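You operate a simulated robot arm through the tools that you are given. There is no shell and no other tool.

You run a simulated robot arm. Do the job below in one go: nothing can be reset, and whatever is moved stays where it is left.

TASK
Pull-test lead five at the chart load for its cable, then sort it.
Fine: one pull; good tray if it holds, reject tray if it slips.

The check looks at the end state, three seconds after you hand in, the way a careful person would. Anything else that was tipped, shoved, dropped, spilled or broken makes it a failure.

THE ROBOT
A 6-joint arm with a fingered hand, fixed in place. Base frame: the origin is at the foot of the arm, x ahead of it, y to its left, z up; the work surface is at about z = 0.852. Lengths are in m, angles in degrees, forces in N, time in s.
With the tool pointing down near the work surface it reaches from about 0.26 to 0.7 m from the base axis. Its first joint turns from -166.0 to 166.0 degrees. Payload 4 kg.
The tool frame sits at the grasp point between the pads (the TCP): z along the fingers, y along the line on which they close. The tips reach 0.026 m beyond it. Largest opening 0.148 m; the body of the gripper starts 0.073 m behind the TCP. The gripper is a hand of 3 fingers: y runs from the thumb to the fingers, the wrist lies at [0, 0, -0.239] in the tool frame.
Orientation is that of the tool frame in the base frame, as a unit quaternion [w, x, y, z]. With the fingers straight down and closing along the base's y, the tool's x points along the base's -x, its y along +y and its z along -z.

THE INTERFACE
- The arm moves only by the tool servo_tool. Its argument "motion" is a list of rows, each an object of numbers (a shift or turn left out is 0): "dx", "dy", "dz": the shift along the tool's x, y, z in units of 250 mm (1.0 is 250 mm); "wx", "wy", "wz": the turn, a rotation vector about the tool's x, y, z in units of 60 degrees (1.0 is 60 degrees). In form: [{"dx": .., "dy": .., "dz": .., "wx": .., "wy": .., "wz": ..}, ...]. A call has 1 to 20 rows; each row is the pose to reach, as a shift and turn from the pose commanded when the call began, along the tool's axes at that moment. A call with a number of a shift or a turn outside -1 to 1 is refused whole. Each row takes 0.2 s and may step no farther than 0.05 m and 8.6 degrees from the row before; otherwise, the whole call is refused. A pose out of reach is approached as far as the arm can. The call stops where the force on the tool passes 40 N (or 10 N more than at its start, if that is more) or the arm is blocked; 0.2 s more then pass. In this call time passes only in rows, and 0.2 s behind the last. It gives the time, the measured TCP pose, the force on the tool (base axes), the opening and the grip force at its end, in the units of the frame above (readings bear some noise), with the torque about the TCP (base axes, N m) and any sound that the robot's microphone picked up.
- Cameras (640 x 400 px; columns grow to the right, rows downward): "scene" is fixed at [0.0493, 0.5009, 1.4371]; the picture's right is [-0.85, -0.52, 0.00], its down [-0.22, 0.36, -0.91] and it looks along [0.47, -0.78, -0.42] (base axes); focal length 326 px, centre (320, 200). "wrist" rides on the gripper at [0.068, -0.039, -0.09] in the tool frame; the picture's right is [0.50, 0.87, 0.00], its down [-0.66, 0.38, -0.65] and it looks along [-0.57, 0.33, 0.76] (tool axes); focal length 222 px, centre (320, 200). There is no depth. A picture from a camera that has moved, and an enlarged one, comes with that camera's place and axes in the base frame and with its lens.
- grab_frame(camera): a new picture of that camera. It takes no simulated time.
- slide_trunk(by): slides the trunk up (or, below 0, down) by that many m; the arm rides with it, the base frame stays. It gives what a move gives, with no picture.
- curl_fingers(finger1, finger2, thumb_bend): sets how far each is bent, from 0 (flat) to 1 (curled in); at 0.3 the hand is open as for a grip, at 0.7 the pads meet at the TCP. One left out holds its place. A second passes; each finger stops where it meets its share of the squeeze, and holds until it gets a number again. It is the only way to open and close the hand. It gives what a move gives, with no picture; readings hold the bend of each and the force on the fingers (four entries, about 0 where the hand has none), thumb and palm.
- inspect(camera, box): a new picture of the part [left, top, right, bottom] of that camera's present view, enlarged. It takes no simulated time.
- job_done(): hands the job in; it is judged then, once.

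Nothing tells you positions but the pictures and the camera data. Unless the task says otherwise, let go and move clear before handing in.

The tools are called after ">>>" as a command line: name --argument value ..., lists and objects as JSON in quotes. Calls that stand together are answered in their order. servo_tool: Moves the arm, as the interface text tells. Its arguments: {"type":"object","properties":{"motion":{"type":"array"}},"required":["motion"]} The other tools are called the same way: slide_trunk (by) slides the trunk up or down; curl_fingers (finger1, finger2, thumb_bend) moves the fingers one by one; grab_frame (camera) takes a picture; inspect (camera, box) takes an enlarged picture of a part of a camera's view; job_done () hands the job in.

At the start:

```text
time_s: 0.0
position: [0.4003, -0.1356, 1.3008]
orientation: [-0.001, -0.001, 1.0, 0.0]
wrist_force: [0.3, -0.4, 0.1]
moment: [0.0, 0.01, -0.02]
opening: 0.148
grip_force: 0.0
shape: jaw
bend: [0.3, 0.3, 0.3]
finger forces: [0.1, 0.0, 0.0, 0.1, 0.0, 0.1]
trunk travel left (down, up): [-0.275, 0.042]
```

scene: 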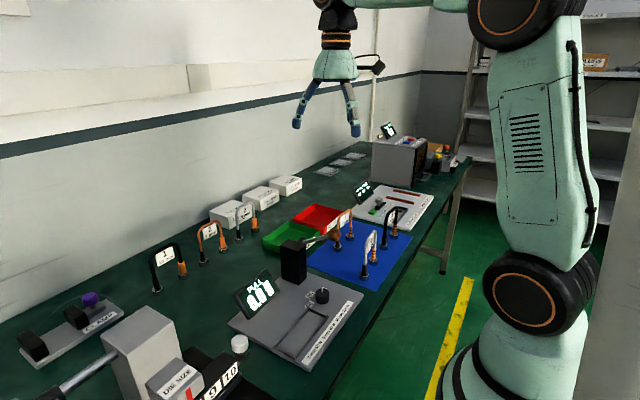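
wrist: 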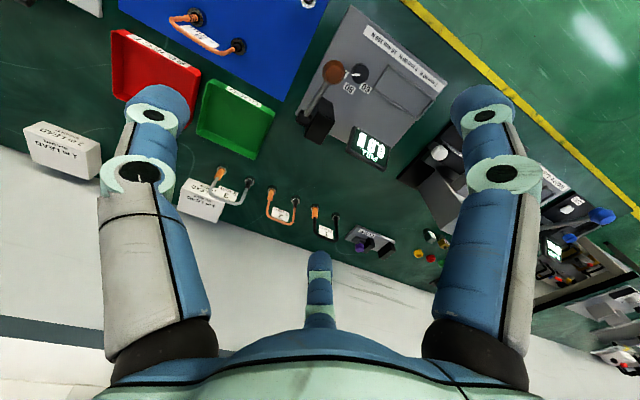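

I see a bench with several leads, a red and a green tray, a blue mat, and several machines with displays. I'll take enlarged pictures to read the labels before moving anything.

>>> inspect --camera "scene" --box '[200, 240, 380, 370]'

>>> inspect --camera "scene" --box '[0, 270, 260, 400]'

>>> inspect --camera "scene" --box '[130, 170, 310, 300]'

>>> inspect --camera "scene" --box '[300, 170, 440, 290]'

>>> inspect --camera "scene" --box '[300, 110, 480, 200]'

>>> inspect --camera "wrist" --box '[290, 0, 460, 180]'

>>> inspect --camera "wrist" --box '[110, 0, 330, 160]'

>>> inspect --camera "wrist" --box '[420, 130, 640, 380]'

```text
3.08 times, centred on (290, 305) of scene
camera zoom: at [0.0493, 0.5009, 1.4371], right [-0.85, -0.52, 0.0], down [-0.22, 0.36, -0.91], along [0.47, -0.78, -0.42], focal length 1004 px, centre (412, -123)
```

zoom: 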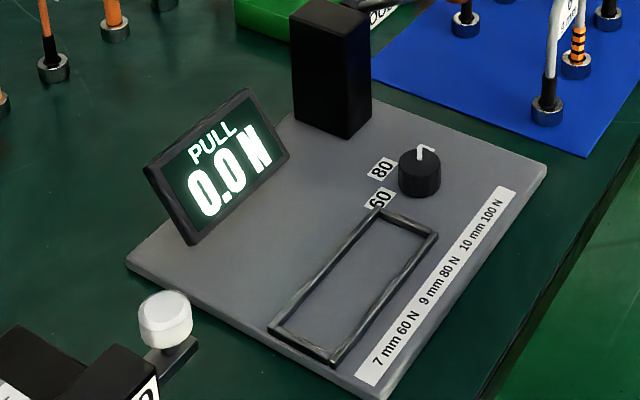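

```text
2.46 times, centred on (130, 335) of scene
camera zoom: at [0.0493, 0.5009, 1.4371], right [-0.85, -0.52, 0.0], down [-0.22, 0.36, -0.91], along [0.47, -0.78, -0.42], focal length 804 px, centre (788, -132)
```

zoom: 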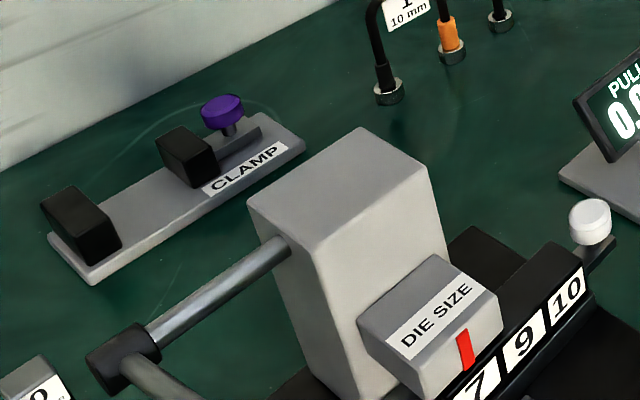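

```text
3.08 times, centred on (220, 235) of scene
camera zoom: at [0.0493, 0.5009, 1.4371], right [-0.85, -0.52, 0.0], down [-0.22, 0.36, -0.91], along [0.47, -0.78, -0.42], focal length 1004 px, centre (628, 92)
```

zoom: 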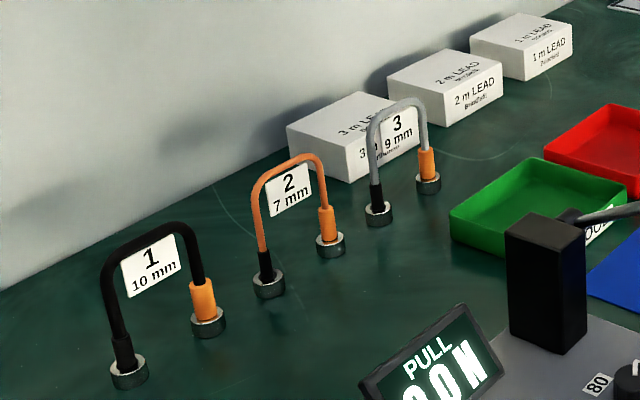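

```text
3.33 times, centred on (370, 230) of scene
camera zoom: at [0.0493, 0.5009, 1.4371], right [-0.85, -0.52, 0.0], down [-0.22, 0.36, -0.91], along [0.47, -0.78, -0.42], focal length 1088 px, centre (153, 100)
```

zoom: 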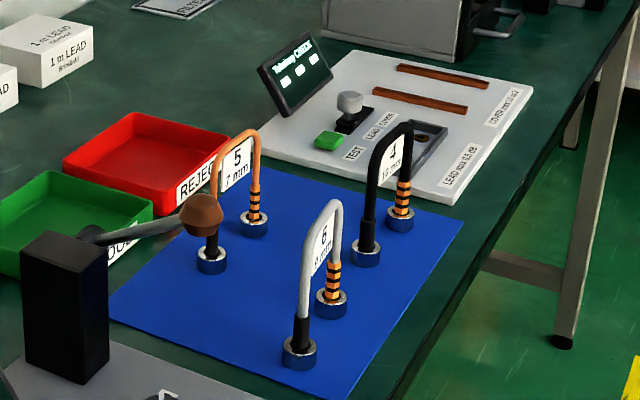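

```text
3.56 times, centred on (390, 155) of scene
camera zoom: at [0.0493, 0.5009, 1.4371], right [-0.85, -0.52, 0.0], down [-0.22, 0.36, -0.91], along [0.47, -0.78, -0.42], focal length 1161 px, centre (71, 360)
```

zoom: 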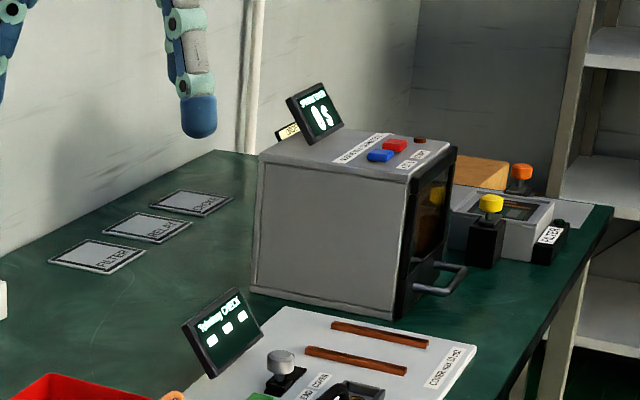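

```text
2.22 times, centred on (375, 90) of wrist
camera zoom: at [0.3315, -0.174, 1.3892], right [-0.5, 0.87, 0.0], down [0.65, 0.38, 0.65], along [0.57, 0.33, -0.76], focal length 494 px, centre (198, 444)
```

zoom: 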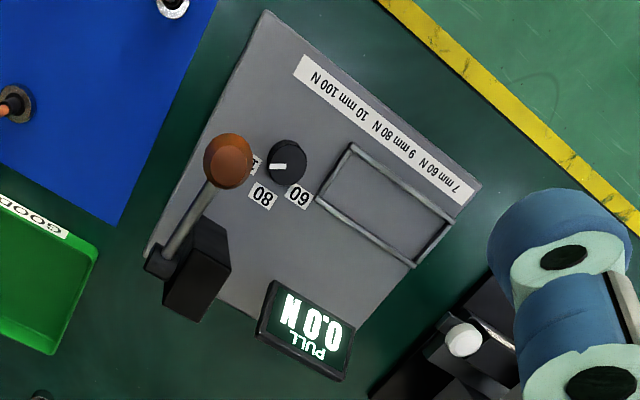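

```text
2.50 times, centred on (220, 80) of wrist
camera zoom: at [0.3315, -0.174, 1.3892], right [-0.5, 0.87, 0.0], down [0.65, 0.38, 0.65], along [0.57, 0.33, -0.76], focal length 555 px, centre (570, 500)
```

zoom: 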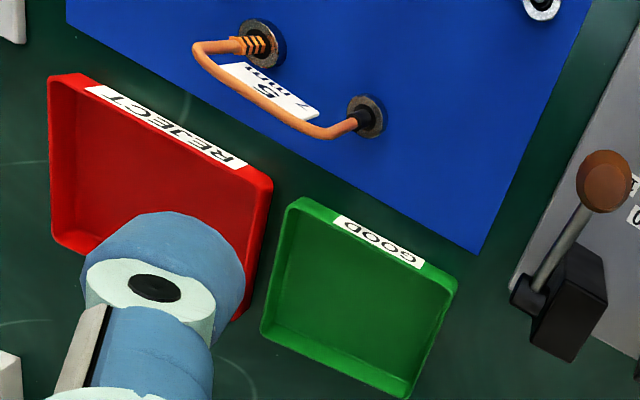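

```text
1.60 times, centred on (530, 255) of wrist
camera zoom: at [0.3315, -0.174, 1.3892], right [-0.5, 0.87, 0.0], down [0.65, 0.38, 0.65], along [0.57, 0.33, -0.76], focal length 355 px, centre (-16, 112)
```

zoom: 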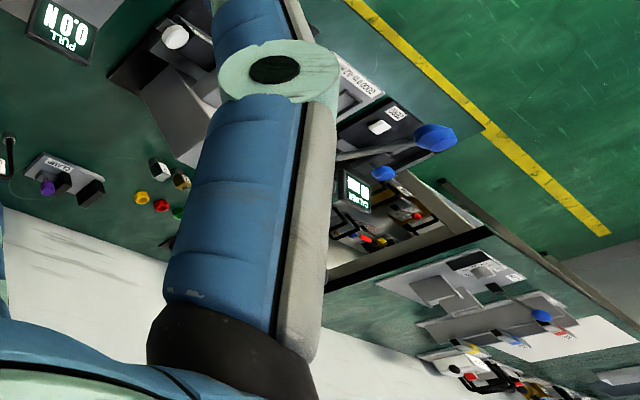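

The chart reads 7 mm 60 N, 9 mm 80 N, 10 mm 100 N, so lead 5 (7 mm) needs 60 N, and the dial appears to be at 100. I'll turn the hand and move above the dial for a closer look.

>>> servo_tool --motion '[{"dx": 0.015, "dy": 0.05, "dz": 0.057, "wz": 0.142}, {"dx": 0.03, "dy": 0.1, "dz": 0.114, "wz": 0.284}, {"dx": 0.045, "dy": 0.15, "dz": 0.171, "wz": 0.426}, {"dx": 0.06, "dy": 0.2, "dz": 0.228, "wz": 0.568}, {"dx": 0.075, "dy": 0.25, "dz": 0.285, "wz": 0.71}, {"dx": 0.09, "dy": 0.3, "dz": 0.342, "wz": 0.852}, {"dx": 0.105, "dy": 0.354, "dz": 0.4, "wz": 0.99}]'

>>> servo_tool --motion '[{"wz": 0.13}, {"wz": 0.26}, {"wz": 0.39}, {"wz": 0.51}]'

>>> grab_frame --camera "wrist"

>>> grab_frame --camera "scene"

```text
time_s: 1.6
position: [0.3744, -0.0456, 1.1999]
orientation: [0.002, 0.496, 0.868, 0.0]
wrist_force: [0.2, 0.4, 0.8]
moment: [-0.02, 0.02, -0.02]
opening: 0.148
grip_force: 0.0
shape: jaw
bend: [0.3, 0.3, 0.3]
finger forces: [0.0, 0.1, 0.1, 0.0, 0.1, 0.1]
trunk travel left (down, up): [-0.275, 0.042]
```

```text
time_s: 2.6
position: [0.3743, -0.0458, 1.2002]
orientation: [0.0, 0.708, 0.706, 0.0]
wrist_force: [1.1, 0.3, -0.4]
moment: [0.04, 0.0, -0.02]
opening: 0.1479
grip_force: 0.0
shape: jaw
bend: [0.3, 0.3, 0.3]
finger forces: [0.0, 0.0, 0.0, 0.1, 0.1, 0.0]
trunk travel left (down, up): [-0.275, 0.042]
```

```text
taken
camera wrist: at [0.3339, 0.021, 1.2891], right [0.87, 0.5, 0.0], down [0.38, -0.66, 0.65], along [0.33, -0.57, -0.76], focal length 222 px, centre (320, 200)
```

wrist: 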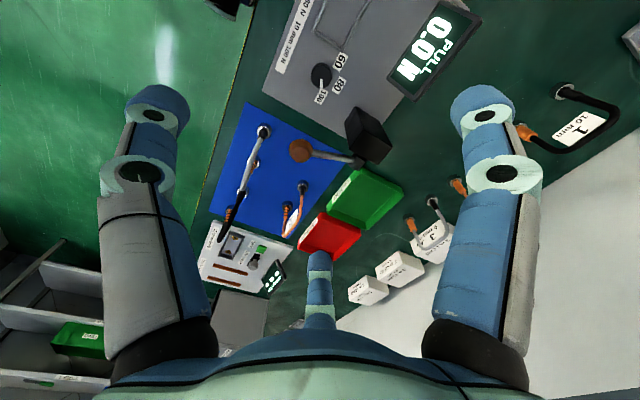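

```text
taken
```

scene: 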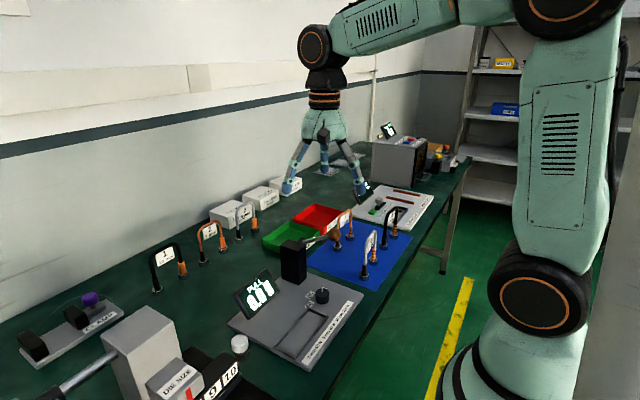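

The hand has three fingers, with the thumb toward -x. The lever knob stands quite close to the dial, so I'll look at the hand shape and at the dial before going down.

>>> inspect --camera "scene" --box '[260, 70, 400, 210]'

>>> inspect --camera "wrist" --box '[250, 0, 410, 180]'

>>> inspect --camera "wrist" --box '[180, 100, 420, 300]'

>>> inspect --camera "scene" --box '[260, 230, 370, 320]'

```text
2.86 times, centred on (330, 140) of scene
camera zoom: at [0.0493, 0.5009, 1.4371], right [-0.85, -0.52, 0.0], down [-0.22, 0.36, -0.91], along [0.47, -0.78, -0.42], focal length 933 px, centre (291, 371)
```

zoom: 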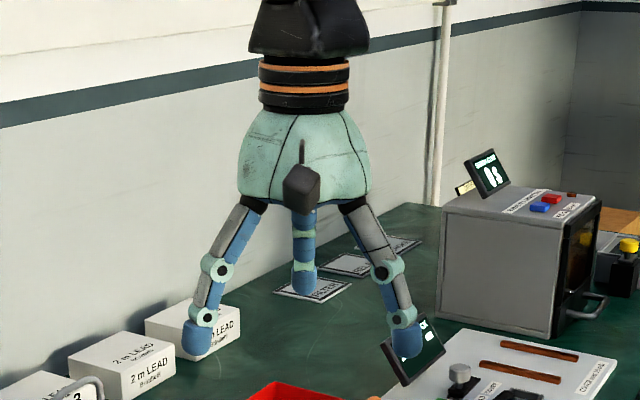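

```text
2.22 times, centred on (330, 90) of wrist
camera zoom: at [0.3339, 0.021, 1.2891], right [0.87, 0.5, 0.0], down [0.38, -0.66, 0.65], along [0.33, -0.57, -0.76], focal length 494 px, centre (298, 444)
```

zoom: 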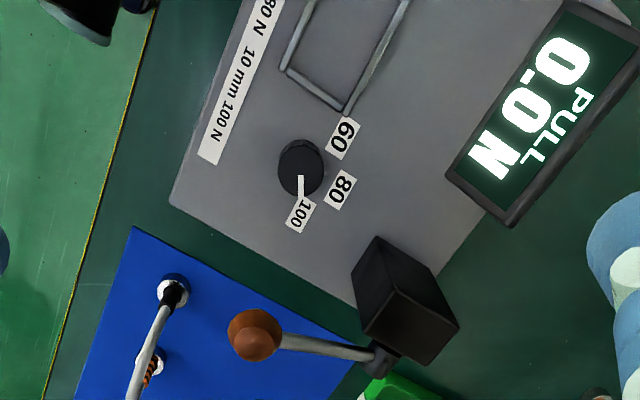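

```text
2.00 times, centred on (300, 200) of wrist
camera zoom: at [0.3339, 0.021, 1.2891], right [0.87, 0.5, 0.0], down [0.38, -0.66, 0.65], along [0.33, -0.57, -0.76], focal length 444 px, centre (360, 200)
```

zoom: 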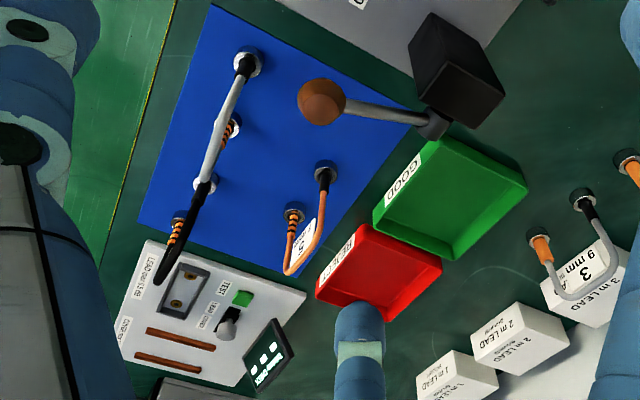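

```text
4.44 times, centred on (315, 275) of scene
camera zoom: at [0.0493, 0.5009, 1.4371], right [-0.85, -0.52, 0.0], down [-0.22, 0.36, -0.91], along [0.47, -0.78, -0.42], focal length 1451 px, centre (342, -133)
```

zoom: 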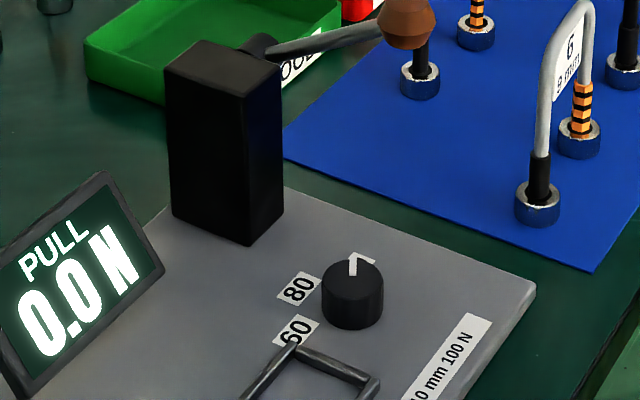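

The dial points at 100 and must turn about 120° counter-clockwise to reach 60, with its centre near [0.378, -0.050] and its top near z 0.89. I'll narrow the fingers first, then line up over the knob.

>>> curl_fingers --finger1 0.55 --finger2 0.55 --thumb_bend 0.55

>>> servo_tool --motion '[{"dx": -0.017, "dy": 0.015, "wz": 0.139, "dz": 0.1}, {"dx": -0.017, "dy": 0.015, "wz": 0.278, "dz": 0.2}, {"dx": -0.017, "dy": 0.015, "wz": 0.417, "dz": 0.3}, {"dx": -0.017, "dy": 0.015, "wz": 0.417, "dz": 0.4}, {"dx": -0.017, "dy": 0.015, "wz": 0.417, "dz": 0.5}]'

>>> inspect --camera "scene" --box '[240, 140, 420, 300]'

>>> grab_frame --camera "wrist"

```text
time_s: 3.6
position: [0.3743, -0.0465, 1.2007]
orientation: [0.0, 0.707, 0.708, 0.0]
wrist_force: [-0.6, -0.1, -0.6]
moment: [-0.06, -0.03, 0.0]
opening: 0.0465
grip_force: 0.1
shape: fingers
bend: [0.55, 0.55, 0.55]
finger forces: [0.1, 0.0, 0.1, 0.1, 0.1, 0.1]
trunk travel left (down, up): [-0.275, 0.042]
```

```text
time_s: 4.8
position: [0.3787, -0.0513, 1.0757]
orientation: [0.001, 0.843, 0.537, 0.0]
wrist_force: [-0.5, 0.5, -0.2]
moment: [-0.03, 0.0, 0.02]
opening: 0.0464
grip_force: 0.0
shape: fingers
bend: [0.55, 0.55, 0.55]
finger forces: [0.0, 0.1, 0.0, 0.0, 0.0, 0.0]
trunk travel left (down, up): [-0.275, 0.042]
```

```text
2.50 times, centred on (330, 220) of scene
camera zoom: at [0.0493, 0.5009, 1.4371], right [-0.85, -0.52, 0.0], down [-0.22, 0.36, -0.91], along [0.47, -0.78, -0.42], focal length 816 px, centre (295, 150)
```

zoom: 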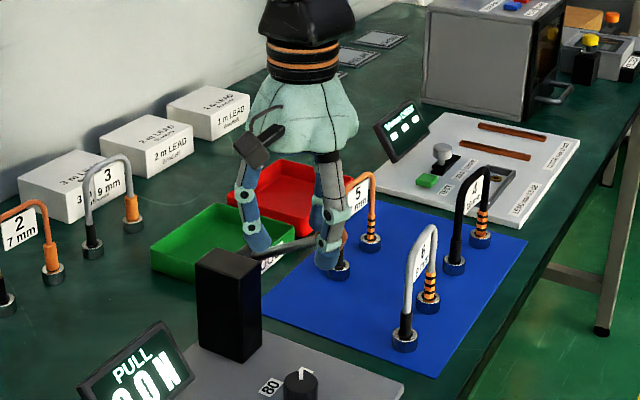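

```text
taken
camera wrist: at [0.3708, 0.0272, 1.1638], right [1.0, 0.09, 0.0], down [0.06, -0.75, 0.65], along [0.06, -0.65, -0.76], focal length 222 px, centre (320, 200)
```

wrist: 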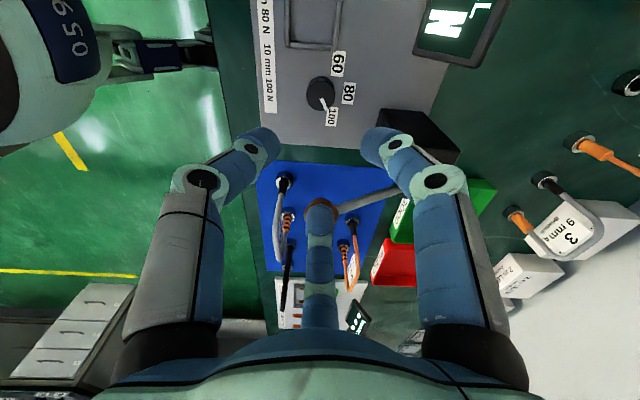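

The finger knuckles stand about 0.067 m out, so I'll descend with the lever knob between two fingers, which means rotating about 59° counter-clockwise first. Then I'll go down and check on the way.

>>> servo_tool --motion '[{"wz": -0.1414}, {"wz": -0.2828}, {"wz": -0.4243}, {"wz": -0.5657}, {"wz": -0.7071}, {"wz": -0.8486}, {"wz": -0.99}]'

>>> servo_tool --motion '[{"dz": 0.08}, {"dz": 0.16}, {"dz": 0.24}, {"dz": 0.32}, {"dz": 0.4}, {"dz": 0.48}]'

>>> inspect --camera "scene" --box '[240, 180, 420, 330]'

>>> grab_frame --camera "wrist"

```text
time_s: 6.4
position: [0.3776, -0.05, 1.0748]
orientation: [0.0, 0.465, 0.885, 0.0]
wrist_force: [0.3, 0.5, 0.3]
moment: [0.02, 0.02, 0.02]
opening: 0.0463
grip_force: 0.0
shape: fingers
bend: [0.55, 0.55, 0.55]
finger forces: [0.0, 0.0, 0.0, 0.0, 0.0, 0.0]
trunk travel left (down, up): [-0.275, 0.042]
```

```text
time_s: 7.8
position: [0.3775, -0.0511, 0.9542]
orientation: [0.0, 0.466, 0.885, 0.0]
wrist_force: [0.0, 0.3, 1.4]
moment: [-0.03, 0.02, -0.01]
opening: 0.0463
grip_force: 0.1
shape: fingers
bend: [0.55, 0.55, 0.55]
finger forces: [0.0, 0.0, 0.0, 0.0, 0.0, 0.0]
trunk travel left (down, up): [-0.275, 0.042]
```

```text
2.67 times, centred on (330, 255) of scene
camera zoom: at [0.0493, 0.5009, 1.4371], right [-0.85, -0.52, 0.0], down [-0.22, 0.36, -0.91], along [0.47, -0.78, -0.42], focal length 870 px, centre (293, 53)
```

zoom: 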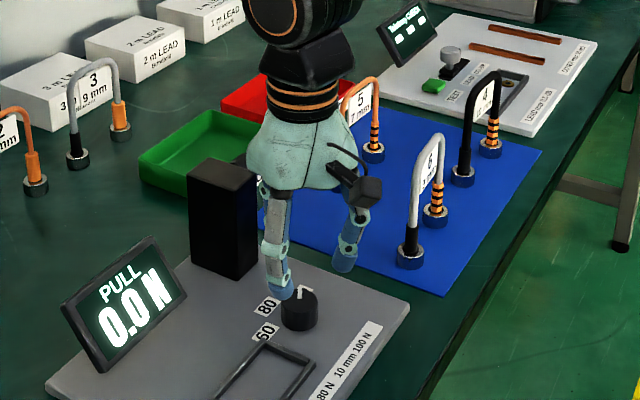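

```text
taken
camera wrist: at [0.306, -0.0175, 1.0437], right [0.43, 0.9, 0.0], down [0.68, -0.33, 0.65], along [0.59, -0.28, -0.76], focal length 222 px, centre (320, 200)
```

wrist: 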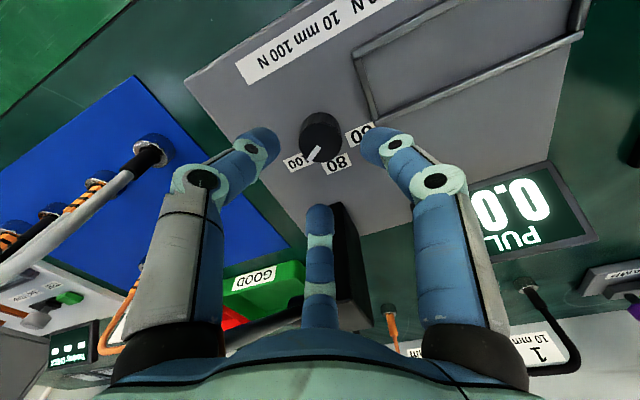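

The lever knob is clear of the fingers. I'll zoom in to centre precisely on the dial.

>>> inspect --camera "wrist" --box '[240, 80, 400, 190]'

>>> inspect --camera "scene" --box '[290, 220, 370, 280]'

```text
3.64 times, centred on (320, 135) of wrist
camera zoom: at [0.306, -0.0175, 1.0437], right [0.43, 0.9, 0.0], down [0.68, -0.33, 0.65], along [0.59, -0.28, -0.76], focal length 808 px, centre (320, 436)
```

zoom: 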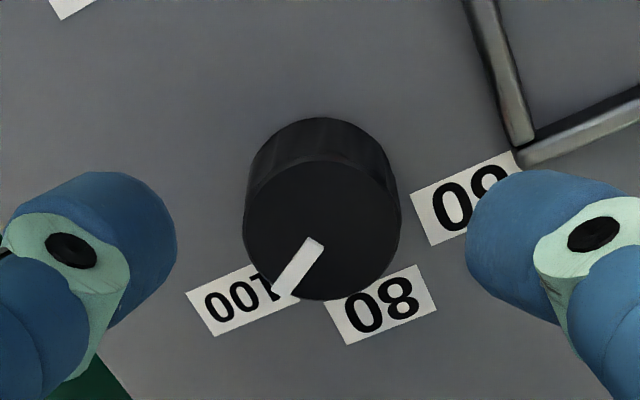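

```text
6.67 times, centred on (330, 250) of scene
camera zoom: at [0.0493, 0.5009, 1.4371], right [-0.85, -0.52, 0.0], down [-0.22, 0.36, -0.91], along [0.47, -0.78, -0.42], focal length 2176 px, centre (253, -133)
```

zoom: 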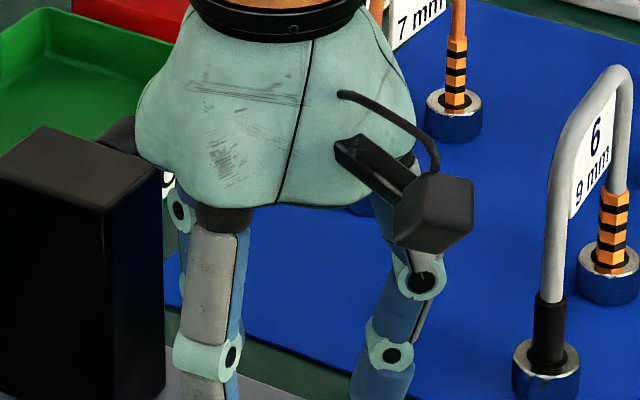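

The hand is centred on the dial within about 1 mm. I'll descend so the fingertips straddle the knob, then check that they clear the plate and rail.

>>> servo_tool --motion '[{"dz": 0.05}, {"dz": 0.1}, {"dz": 0.15}, {"dz": 0.19}]'

>>> inspect --camera "scene" --box '[270, 220, 370, 330]'

>>> inspect --camera "wrist" --box '[200, 50, 440, 250]'

```text
time_s: 8.8
position: [0.3781, -0.0515, 0.9083]
orientation: [0.0, 0.466, 0.885, 0.0]
wrist_force: [0.0, -0.3, 0.3]
moment: [-0.02, -0.03, -0.02]
opening: 0.0461
grip_force: 0.1
shape: fingers
bend: [0.55, 0.55, 0.55]
finger forces: [0.1, 0.0, 0.2, 0.0, 0.0, 0.0]
trunk travel left (down, up): [-0.275, 0.042]
```

```text
3.64 times, centred on (320, 275) of scene
camera zoom: at [0.0493, 0.5009, 1.4371], right [-0.85, -0.52, 0.0], down [-0.22, 0.36, -0.91], along [0.47, -0.78, -0.42], focal length 1187 px, centre (320, -73)
```

zoom: 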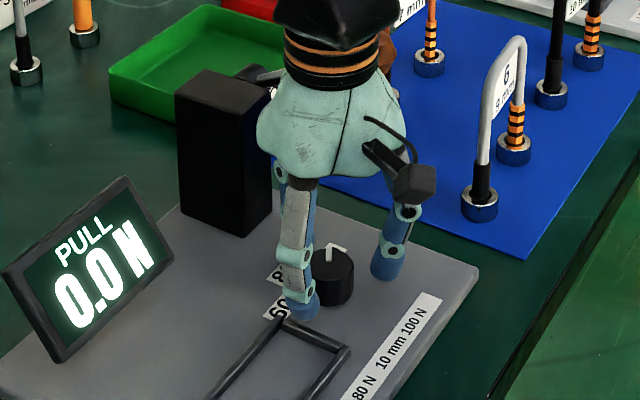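

```text
2.00 times, centred on (320, 150) of wrist
camera zoom: at [0.3064, -0.017, 0.9969], right [0.43, 0.9, 0.0], down [0.68, -0.33, 0.65], along [0.59, -0.28, -0.76], focal length 444 px, centre (320, 300)
```

zoom: 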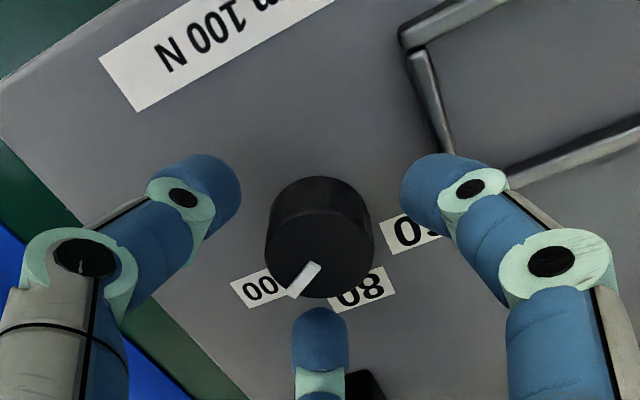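

The tips are just above the knob's top height. I'll rotate to the start yaw (about -25°), lower 10 mm and grip the knob.

>>> servo_tool --motion '[{"wz": 0.1414}, {"wz": 0.2828}, {"wz": 0.4243}, {"wz": 0.5657}, {"wz": 0.7071}, {"wz": 0.8486}, {"wz": 0.99}]'

>>> servo_tool --motion '[{"dz": 0.02}, {"dz": 0.04}]'

>>> inspect --camera "scene" --box '[270, 210, 370, 310]'

>>> inspect --camera "wrist" --box '[200, 50, 440, 250]'

```text
time_s: 10.4
position: [0.3782, -0.051, 0.9085]
orientation: [0.0, 0.844, 0.537, 0.0]
wrist_force: [0.0, -0.2, -0.6]
moment: [-0.01, 0.0, -0.02]
opening: 0.0465
grip_force: 0.1
shape: fingers
bend: [0.55, 0.55, 0.55]
finger forces: [0.0, 0.0, 0.0, 0.0, 0.0, 0.1]
trunk travel left (down, up): [-0.275, 0.042]
```

```text
time_s: 11.0
position: [0.377, -0.0505, 0.8971]
orientation: [0.0, 0.843, 0.538, -0.001]
wrist_force: [0.4, 1.4, 0.8]
moment: [0.01, -0.02, -0.01]
opening: 0.0463
grip_force: 0.1
shape: fingers
bend: [0.55, 0.55, 0.55]
finger forces: [0.0, 0.0, 0.0, 0.1, 0.0, 0.0]
trunk travel left (down, up): [-0.275, 0.042]
```

```text
4.00 times, centred on (320, 260) of scene
camera zoom: at [0.0493, 0.5009, 1.4371], right [-0.85, -0.52, 0.0], down [-0.22, 0.36, -0.91], along [0.47, -0.78, -0.42], focal length 1306 px, centre (320, -40)
```

zoom: 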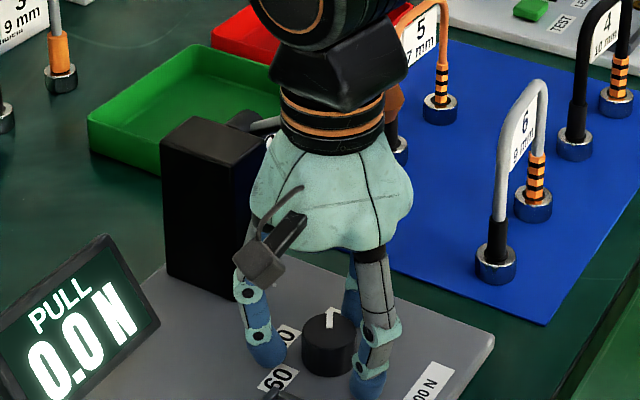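

```text
2.00 times, centred on (320, 150) of wrist
camera zoom: at [0.3701, 0.0269, 0.9866], right [1.0, 0.09, 0.0], down [0.07, -0.75, 0.65], along [0.06, -0.65, -0.76], focal length 444 px, centre (320, 300)
```

zoom: 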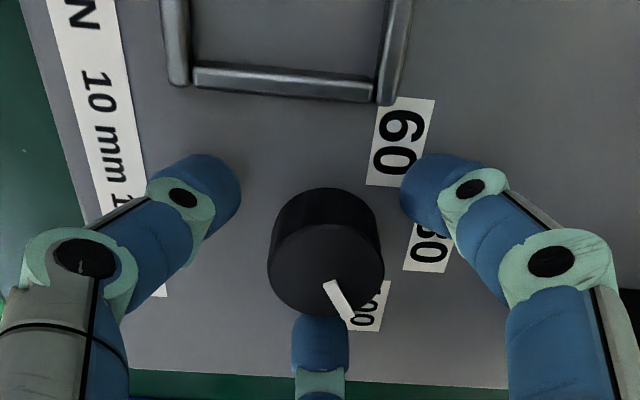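

Everything is clear and no contact so far. Gripping the knob.

>>> curl_fingers --finger1 0.65 --finger2 0.65 --thumb_bend 0.65

>>> inspect --camera "wrist" --box '[200, 50, 440, 250]'

```text
time_s: 12.0
position: [0.3776, -0.0503, 0.8974]
orientation: [0.0, 0.844, 0.537, 0.001]
wrist_force: [-0.7, 0.4, -0.8]
moment: [-0.05, -0.02, 0.01]
opening: 0.0232
grip_force: 4.9
shape: fingers
bend: [0.61, 0.61, 0.63]
finger forces: [3.1, 3.5, 0.0, 0.1, 2.9, 0.0]
trunk travel left (down, up): [-0.275, 0.042]
```

```text
2.00 times, centred on (320, 150) of wrist
camera zoom: at [0.37, 0.0268, 0.9866], right [1.0, 0.09, 0.0], down [0.07, -0.75, 0.65], along [0.06, -0.65, -0.76], focal length 444 px, centre (320, 300)
```

zoom: 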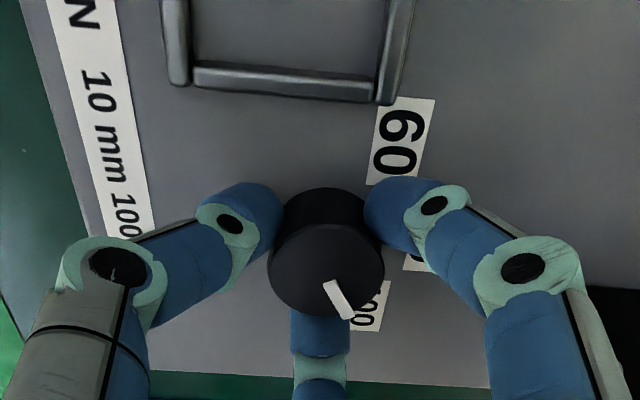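

All three fingers hold the knob at about 3 N each. I'll turn it counter-clockwise by 59°.

>>> servo_tool --motion '[{"wz": -0.1}, {"wz": -0.2}, {"wz": -0.3}, {"wz": -0.4}, {"wz": -0.5}, {"wz": -0.6}, {"wz": -0.7}, {"wz": -0.8}, {"wz": -0.9}, {"wz": -0.99}]'

>>> inspect --camera "wrist" --box '[200, 50, 440, 250]'

>>> inspect --camera "scene" --box '[270, 210, 370, 310]'

```text
time_s: 14.2
position: [0.3775, -0.0515, 0.8988]
orientation: [0.0, 0.465, 0.885, 0.001]
wrist_force: [-0.3, -4.6, 0.1]
moment: [-0.13, 0.02, -0.03]
opening: 0.0231
grip_force: 4.8
shape: fingers
bend: [0.62, 0.61, 0.63]
finger forces: [2.1, 4.0, 0.0, 0.0, 4.6, 0.1]
trunk travel left (down, up): [-0.275, 0.042]
```

```text
2.00 times, centred on (320, 150) of wrist
camera zoom: at [0.3066, -0.0178, 0.9866], right [0.43, 0.9, 0.0], down [0.68, -0.33, 0.65], along [0.59, -0.28, -0.76], focal length 444 px, centre (320, 300)
```

zoom: 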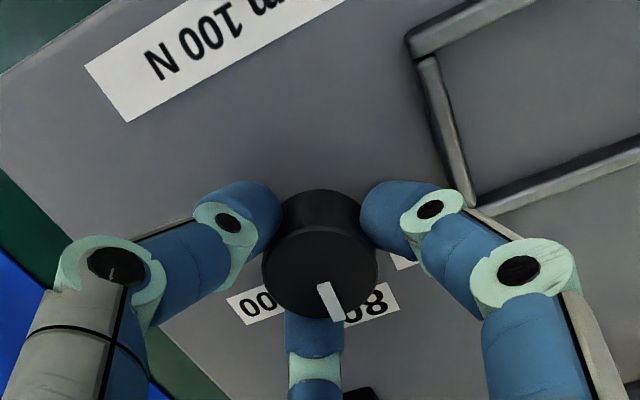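

```text
4.00 times, centred on (320, 260) of scene
camera zoom: at [0.0493, 0.5009, 1.4371], right [-0.85, -0.52, 0.0], down [-0.22, 0.36, -0.91], along [0.47, -0.78, -0.42], focal length 1306 px, centre (320, -40)
```

zoom: 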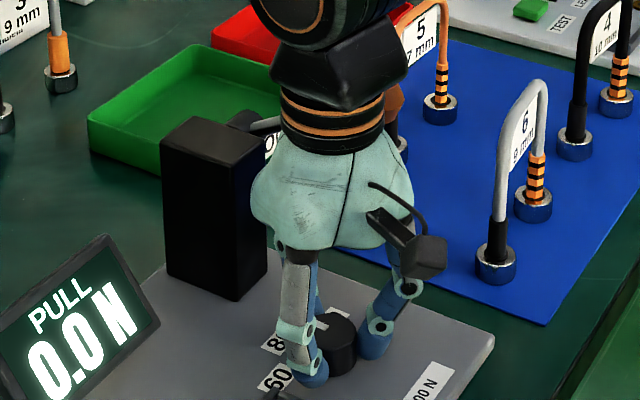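

The dial turned about 50° and slipped a little. I'll release slightly, turn back, regrip more firmly and turn again.

>>> curl_fingers --finger1 0.56 --finger2 0.56 --thumb_bend 0.56

>>> servo_tool --motion '[{"wz": 0.1414}, {"wz": 0.2828}, {"wz": 0.4243}, {"wz": 0.5657}, {"wz": 0.7071}, {"wz": 0.8486}, {"wz": 0.99}]'

>>> inspect --camera "wrist" --box '[200, 50, 440, 250]'

```text
time_s: 15.2
position: [0.3781, -0.0493, 0.897]
orientation: [0.001, 0.466, 0.885, 0.0]
wrist_force: [-0.3, -0.4, 0.3]
moment: [-0.02, -0.04, 0.0]
opening: 0.042
grip_force: 0.1
shape: fingers
bend: [0.56, 0.56, 0.56]
finger forces: [0.0, 0.0, 0.0, 0.0, 0.1, 0.1]
trunk travel left (down, up): [-0.275, 0.042]
```

```text
time_s: 16.8
position: [0.3783, -0.0509, 0.8983]
orientation: [0.0, 0.844, 0.537, 0.0]
wrist_force: [0.1, 0.2, 0.3]
moment: [0.02, 0.04, -0.02]
opening: 0.042
grip_force: 0.1
shape: fingers
bend: [0.56, 0.56, 0.56]
finger forces: [0.0, 0.1, 0.1, 0.0, 0.1, 0.0]
trunk travel left (down, up): [-0.275, 0.042]
```

```text
2.00 times, centred on (320, 150) of wrist
camera zoom: at [0.3701, 0.0267, 0.9869], right [1.0, 0.09, 0.0], down [0.06, -0.75, 0.65], along [0.06, -0.65, -0.76], focal length 444 px, centre (320, 300)
```

zoom: 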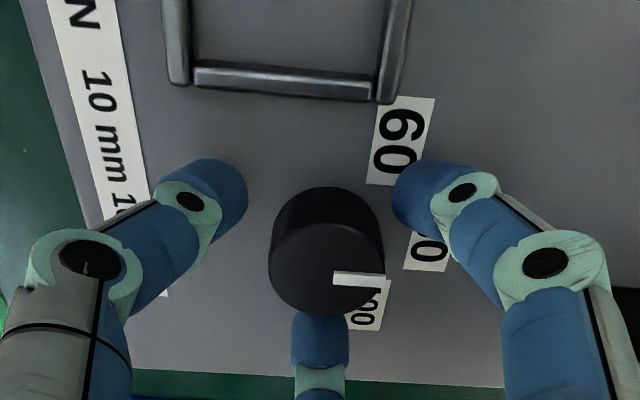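

The pointer is now at 80 (along +x). One more turn of about 60° will bring it to 60.

>>> curl_fingers --finger1 0.68 --finger2 0.68 --thumb_bend 0.68

>>> servo_tool --motion '[{"wz": -0.1}, {"wz": -0.2}, {"wz": -0.3}, {"wz": -0.4}, {"wz": -0.5}, {"wz": -0.6}, {"wz": -0.7}, {"wz": -0.8}, {"wz": -0.9}, {"wz": -1.0}]'

>>> inspect --camera "wrist" --box '[200, 50, 440, 250]'

```text
time_s: 17.8
position: [0.3772, -0.051, 0.898]
orientation: [0.001, 0.843, 0.538, -0.001]
wrist_force: [-1.1, -0.6, 0.0]
moment: [0.0, 0.07, 0.0]
opening: 0.0226
grip_force: 8.6
shape: fingers
bend: [0.61, 0.61, 0.64]
finger forces: [5.5, 5.8, 0.0, 0.0, 6.1, 0.0]
trunk travel left (down, up): [-0.275, 0.042]
```

```text
time_s: 20.0
position: [0.3787, -0.0524, 0.8976]
orientation: [0.0, 0.46, 0.888, 0.001]
wrist_force: [-1.0, -6.6, 1.6]
moment: [-0.17, 0.03, -0.01]
opening: 0.0223
grip_force: 10.1
shape: fingers
bend: [0.62, 0.61, 0.64]
finger forces: [4.2, 7.0, 0.0, 0.1, 8.7, 0.0]
trunk travel left (down, up): [-0.275, 0.042]
```

```text
2.00 times, centred on (320, 150) of wrist
camera zoom: at [0.3062, -0.0186, 0.9866], right [0.42, 0.91, 0.0], down [0.69, -0.32, 0.65], along [0.59, -0.27, -0.76], focal length 444 px, centre (320, 300)
```

zoom: 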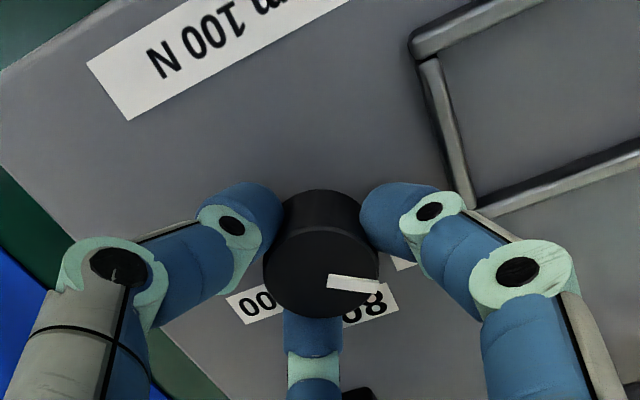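

The pointer is now close to 60. I'll release and see where it settles.

>>> curl_fingers --finger1 0.56 --finger2 0.56 --thumb_bend 0.56

>>> inspect --camera "wrist" --box '[240, 80, 400, 190]'

>>> servo_tool --motion '[{"dz": -0.04}, {"dz": -0.08}, {"dz": -0.12}, {"dz": -0.18}, {"dz": -0.24}]'

>>> inspect --camera "wrist" --box '[240, 80, 400, 190]'

```text
time_s: 21.0
position: [0.3787, -0.0511, 0.8979]
orientation: [0.0, 0.462, 0.887, 0.0]
wrist_force: [0.3, -0.2, 1.0]
moment: [0.0, 0.01, 0.0]
opening: 0.0424
grip_force: 0.1
shape: fingers
bend: [0.56, 0.56, 0.56]
finger forces: [0.0, 0.1, 0.1, 0.0, 0.0, 0.0]
trunk travel left (down, up): [-0.275, 0.042]
```

```text
3.64 times, centred on (320, 135) of wrist
camera zoom: at [0.3063, -0.0179, 0.9865], right [0.42, 0.91, 0.0], down [0.69, -0.32, 0.65], along [0.59, -0.28, -0.76], focal length 808 px, centre (320, 436)
```

zoom: 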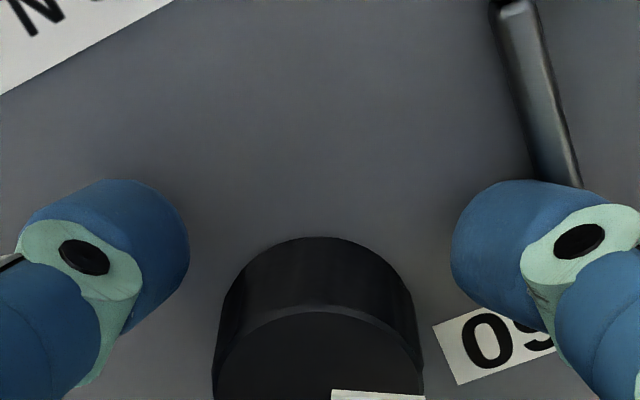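

```text
time_s: 22.2
position: [0.3772, -0.0509, 0.9573]
orientation: [0.0, 0.462, 0.887, 0.0]
wrist_force: [-0.2, 0.6, 0.1]
moment: [0.01, 0.0, 0.0]
opening: 0.0423
grip_force: 0.0
shape: fingers
bend: [0.56, 0.56, 0.56]
finger forces: [0.0, 0.1, 0.0, 0.0, 0.1, 0.1]
trunk travel left (down, up): [-0.275, 0.042]
```

```text
3.64 times, centred on (320, 135) of wrist
camera zoom: at [0.3058, -0.0179, 1.0462], right [0.42, 0.91, 0.0], down [0.69, -0.32, 0.65], along [0.59, -0.28, -0.76], focal length 808 px, centre (320, 436)
```

zoom: 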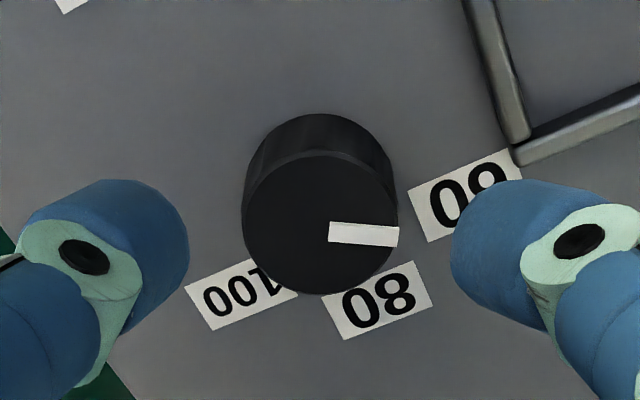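

The pointer now sits at about +59°, on the 60 mark. Next I'll rise straight up, square the hand (thumb toward -x) and move over lead 5.

>>> servo_tool --motion '[{"dz": -0.1}, {"dz": -0.25}, {"dz": -0.4}, {"dz": -0.58}, {"dz": -0.77}, {"dz": -0.95}]'

>>> servo_tool --motion '[{"wz": 0.14}, {"wz": 0.28}, {"wz": 0.42}, {"wz": 0.583}]'

>>> inspect --camera "scene" --box '[270, 210, 370, 310]'

```text
time_s: 23.6
position: [0.3789, -0.0507, 1.1958]
orientation: [0.0, 0.462, 0.887, 0.0]
wrist_force: [-0.4, -0.2, 0.0]
moment: [-0.01, -0.04, -0.01]
opening: 0.042
grip_force: 0.0
shape: fingers
bend: [0.56, 0.56, 0.56]
finger forces: [0.1, 0.0, 0.1, 0.0, 0.0, 0.0]
trunk travel left (down, up): [-0.275, 0.042]
```

```text
refused: row 4 steps farther than a row can; nothing moved
```

```text
4.00 times, centred on (320, 260) of scene
camera zoom: at [0.0493, 0.5009, 1.4371], right [-0.85, -0.52, 0.0], down [-0.22, 0.36, -0.91], along [0.47, -0.78, -0.42], focal length 1306 px, centre (320, -40)
```

zoom: 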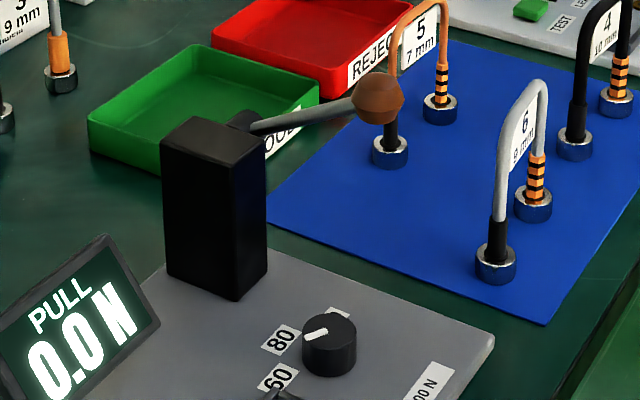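

The scene view also shows the pointer aimed at the 60 label. I'll square the hand and move over lead 5.

>>> servo_tool --motion '[{"wz": 0.12}, {"wz": 0.24}, {"wz": 0.36}, {"wz": 0.48}, {"wz": 0.583}]'

>>> servo_tool --motion '[{"dx": -0.15, "dy": 0.05}, {"dx": -0.3, "dy": 0.1}, {"dx": -0.45, "dy": 0.15}, {"dx": -0.6, "dy": 0.2}, {"dx": -0.75, "dy": 0.25}, {"dx": -0.9, "dy": 0.3}, {"dx": -1.0, "dy": 0.312}]'

>>> grab_frame --camera "wrist"

>>> inspect --camera "scene" --box '[280, 130, 440, 270]'

```text
time_s: 24.8
position: [0.3775, -0.0505, 1.1957]
orientation: [0.0, 0.707, 0.707, 0.001]
wrist_force: [-0.9, 0.2, 0.7]
moment: [0.01, 0.0, -0.01]
opening: 0.0421
grip_force: 0.1
shape: fingers
bend: [0.56, 0.56, 0.56]
finger forces: [0.0, 0.0, 0.0, 0.1, 0.0, 0.0]
trunk travel left (down, up): [-0.275, 0.042]
```

```text
time_s: 26.4
position: [0.456, -0.3003, 1.1948]
orientation: [-0.001, 0.707, 0.708, 0.0]
wrist_force: [0.6, 0.6, 0.2]
moment: [0.0, 0.02, -0.02]
opening: 0.0421
grip_force: 0.0
shape: fingers
bend: [0.56, 0.56, 0.56]
finger forces: [0.1, 0.0, 0.1, 0.0, 0.0, 0.0]
trunk travel left (down, up): [-0.275, 0.042]
```

```text
taken
camera wrist: at [0.4154, -0.2337, 1.2842], right [0.87, 0.5, 0.0], down [0.38, -0.66, 0.65], along [0.33, -0.57, -0.76], focal length 222 px, centre (320, 200)
```

wrist: 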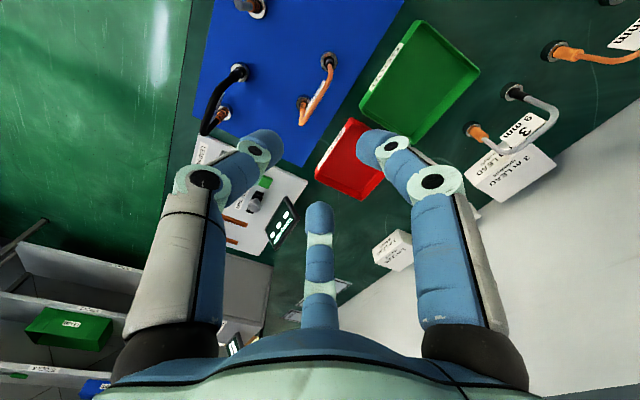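

```text
2.86 times, centred on (360, 200) of scene
camera zoom: at [0.0493, 0.5009, 1.4371], right [-0.85, -0.52, 0.0], down [-0.22, 0.36, -0.91], along [0.47, -0.78, -0.42], focal length 933 px, centre (206, 200)
```

zoom: 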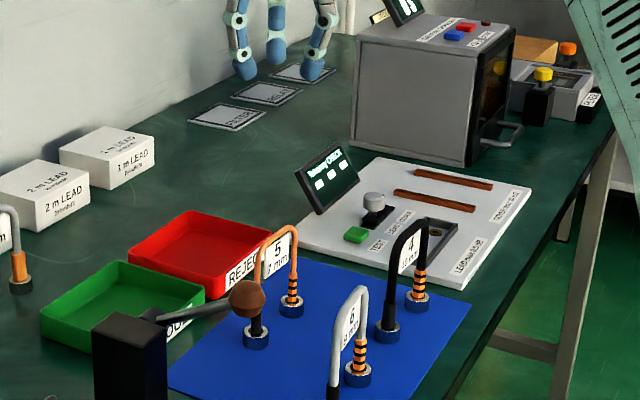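

>>> inspect --camera "wrist" --box '[240, 20, 400, 150]'

>>> inspect --camera "scene" --box '[325, 195, 365, 255]'

```text
3.08 times, centred on (320, 85) of wrist
camera zoom: at [0.4154, -0.2337, 1.2842], right [0.87, 0.5, 0.0], down [0.38, -0.66, 0.65], along [0.33, -0.57, -0.76], focal length 684 px, centre (320, 554)
```

zoom: 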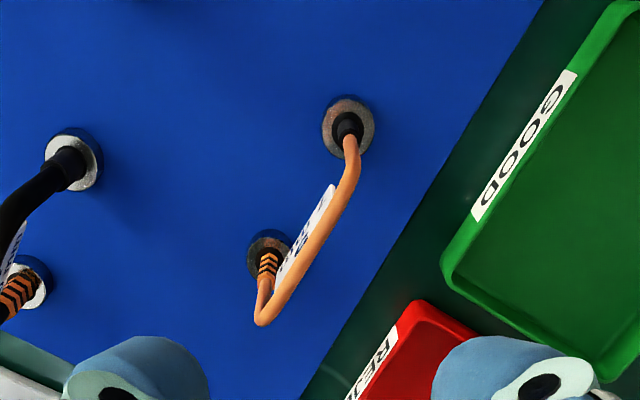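

```text
6.67 times, centred on (345, 225) of scene
camera zoom: at [0.0493, 0.5009, 1.4371], right [-0.85, -0.52, 0.0], down [-0.22, 0.36, -0.91], along [0.47, -0.78, -0.42], focal length 2176 px, centre (153, 33)
```

zoom: 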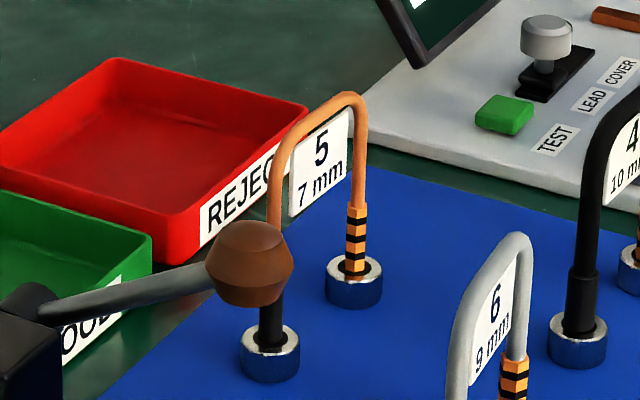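

Lead 5's feet are at about [0.461, -0.283] and [0.454, -0.360], with its arch top near z 0.978. I'll open the fingers to straddle the cable, line up over the centre and come down partway.

>>> curl_fingers --finger1 0.42 --finger2 0.42 --thumb_bend 0.42

>>> servo_tool --motion '[{"dx": -0.045, "dy": 0.005, "wz": 0.035}, {"dx": -0.085, "dy": 0.006, "wz": 0.067, "dz": 0.1}, {"dx": -0.085, "dy": 0.006, "wz": 0.067, "dz": 0.25}, {"dx": -0.085, "dy": 0.006, "wz": 0.067, "dz": 0.4}, {"dx": -0.085, "dy": 0.006, "wz": 0.067, "dz": 0.52}]'

>>> grab_frame --camera "wrist"

>>> inspect --camera "wrist" --box '[220, 80, 420, 240]'

>>> inspect --camera "scene" --box '[300, 140, 400, 260]'

```text
time_s: 27.4
position: [0.4541, -0.2995, 1.1957]
orientation: [0.0, 0.707, 0.707, 0.0]
wrist_force: [0.0, 0.1, 1.4]
moment: [-0.01, -0.01, 0.01]
opening: 0.0881
grip_force: 0.0
shape: fingers
bend: [0.42, 0.42, 0.42]
finger forces: [0.0, 0.1, 0.1, 0.1, 0.0, 0.0]
trunk travel left (down, up): [-0.275, 0.042]
```

```text
time_s: 28.6
position: [0.457, -0.3229, 1.0656]
orientation: [0.001, 0.732, 0.682, 0.001]
wrist_force: [-0.4, 0.2, -0.9]
moment: [-0.01, -0.02, 0.04]
opening: 0.0883
grip_force: 0.1
shape: fingers
bend: [0.42, 0.42, 0.42]
finger forces: [0.1, 0.0, 0.0, 0.1, 0.1, 0.1]
trunk travel left (down, up): [-0.275, 0.042]
```

```text
taken
camera wrist: at [0.4226, -0.2519, 1.1534], right [0.9, 0.44, 0.0], down [0.33, -0.68, 0.65], along [0.29, -0.59, -0.76], focal length 222 px, centre (320, 200)
```

wrist: 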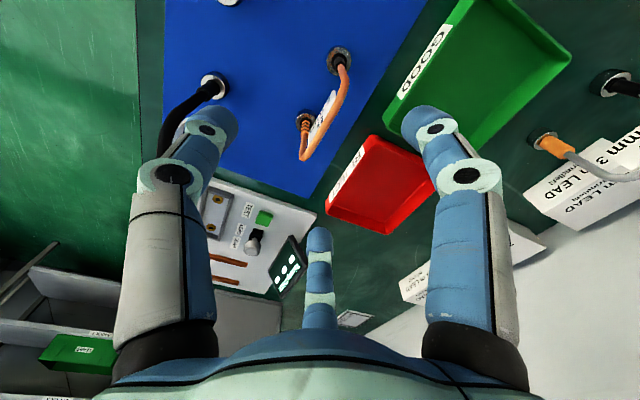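

```text
2.50 times, centred on (320, 160) of wrist
camera zoom: at [0.4226, -0.2519, 1.1534], right [0.9, 0.44, 0.0], down [0.33, -0.68, 0.65], along [0.29, -0.59, -0.76], focal length 555 px, centre (320, 300)
```

zoom: 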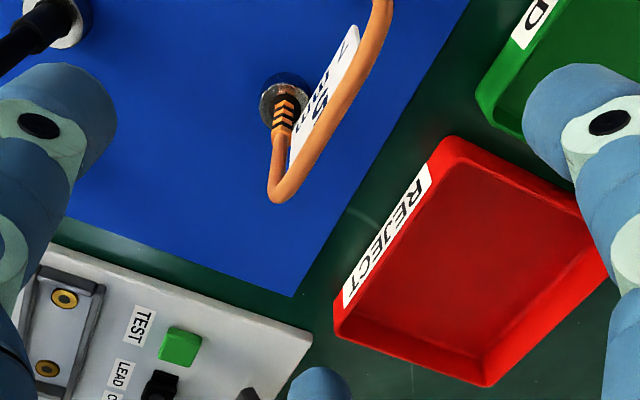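

```text
3.33 times, centred on (350, 200) of scene
camera zoom: at [0.0493, 0.5009, 1.4371], right [-0.85, -0.52, 0.0], down [-0.22, 0.36, -0.91], along [0.47, -0.78, -0.42], focal length 1088 px, centre (220, 200)
```

zoom: 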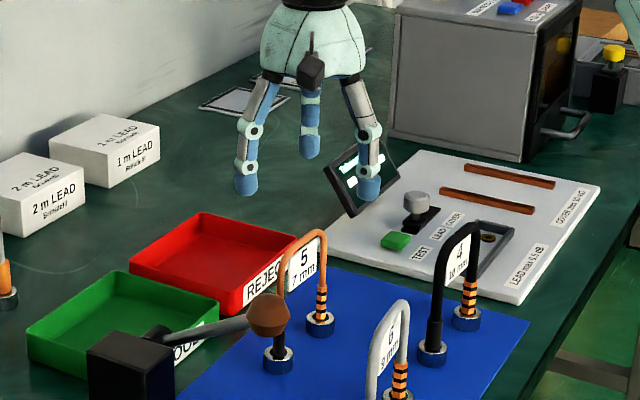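

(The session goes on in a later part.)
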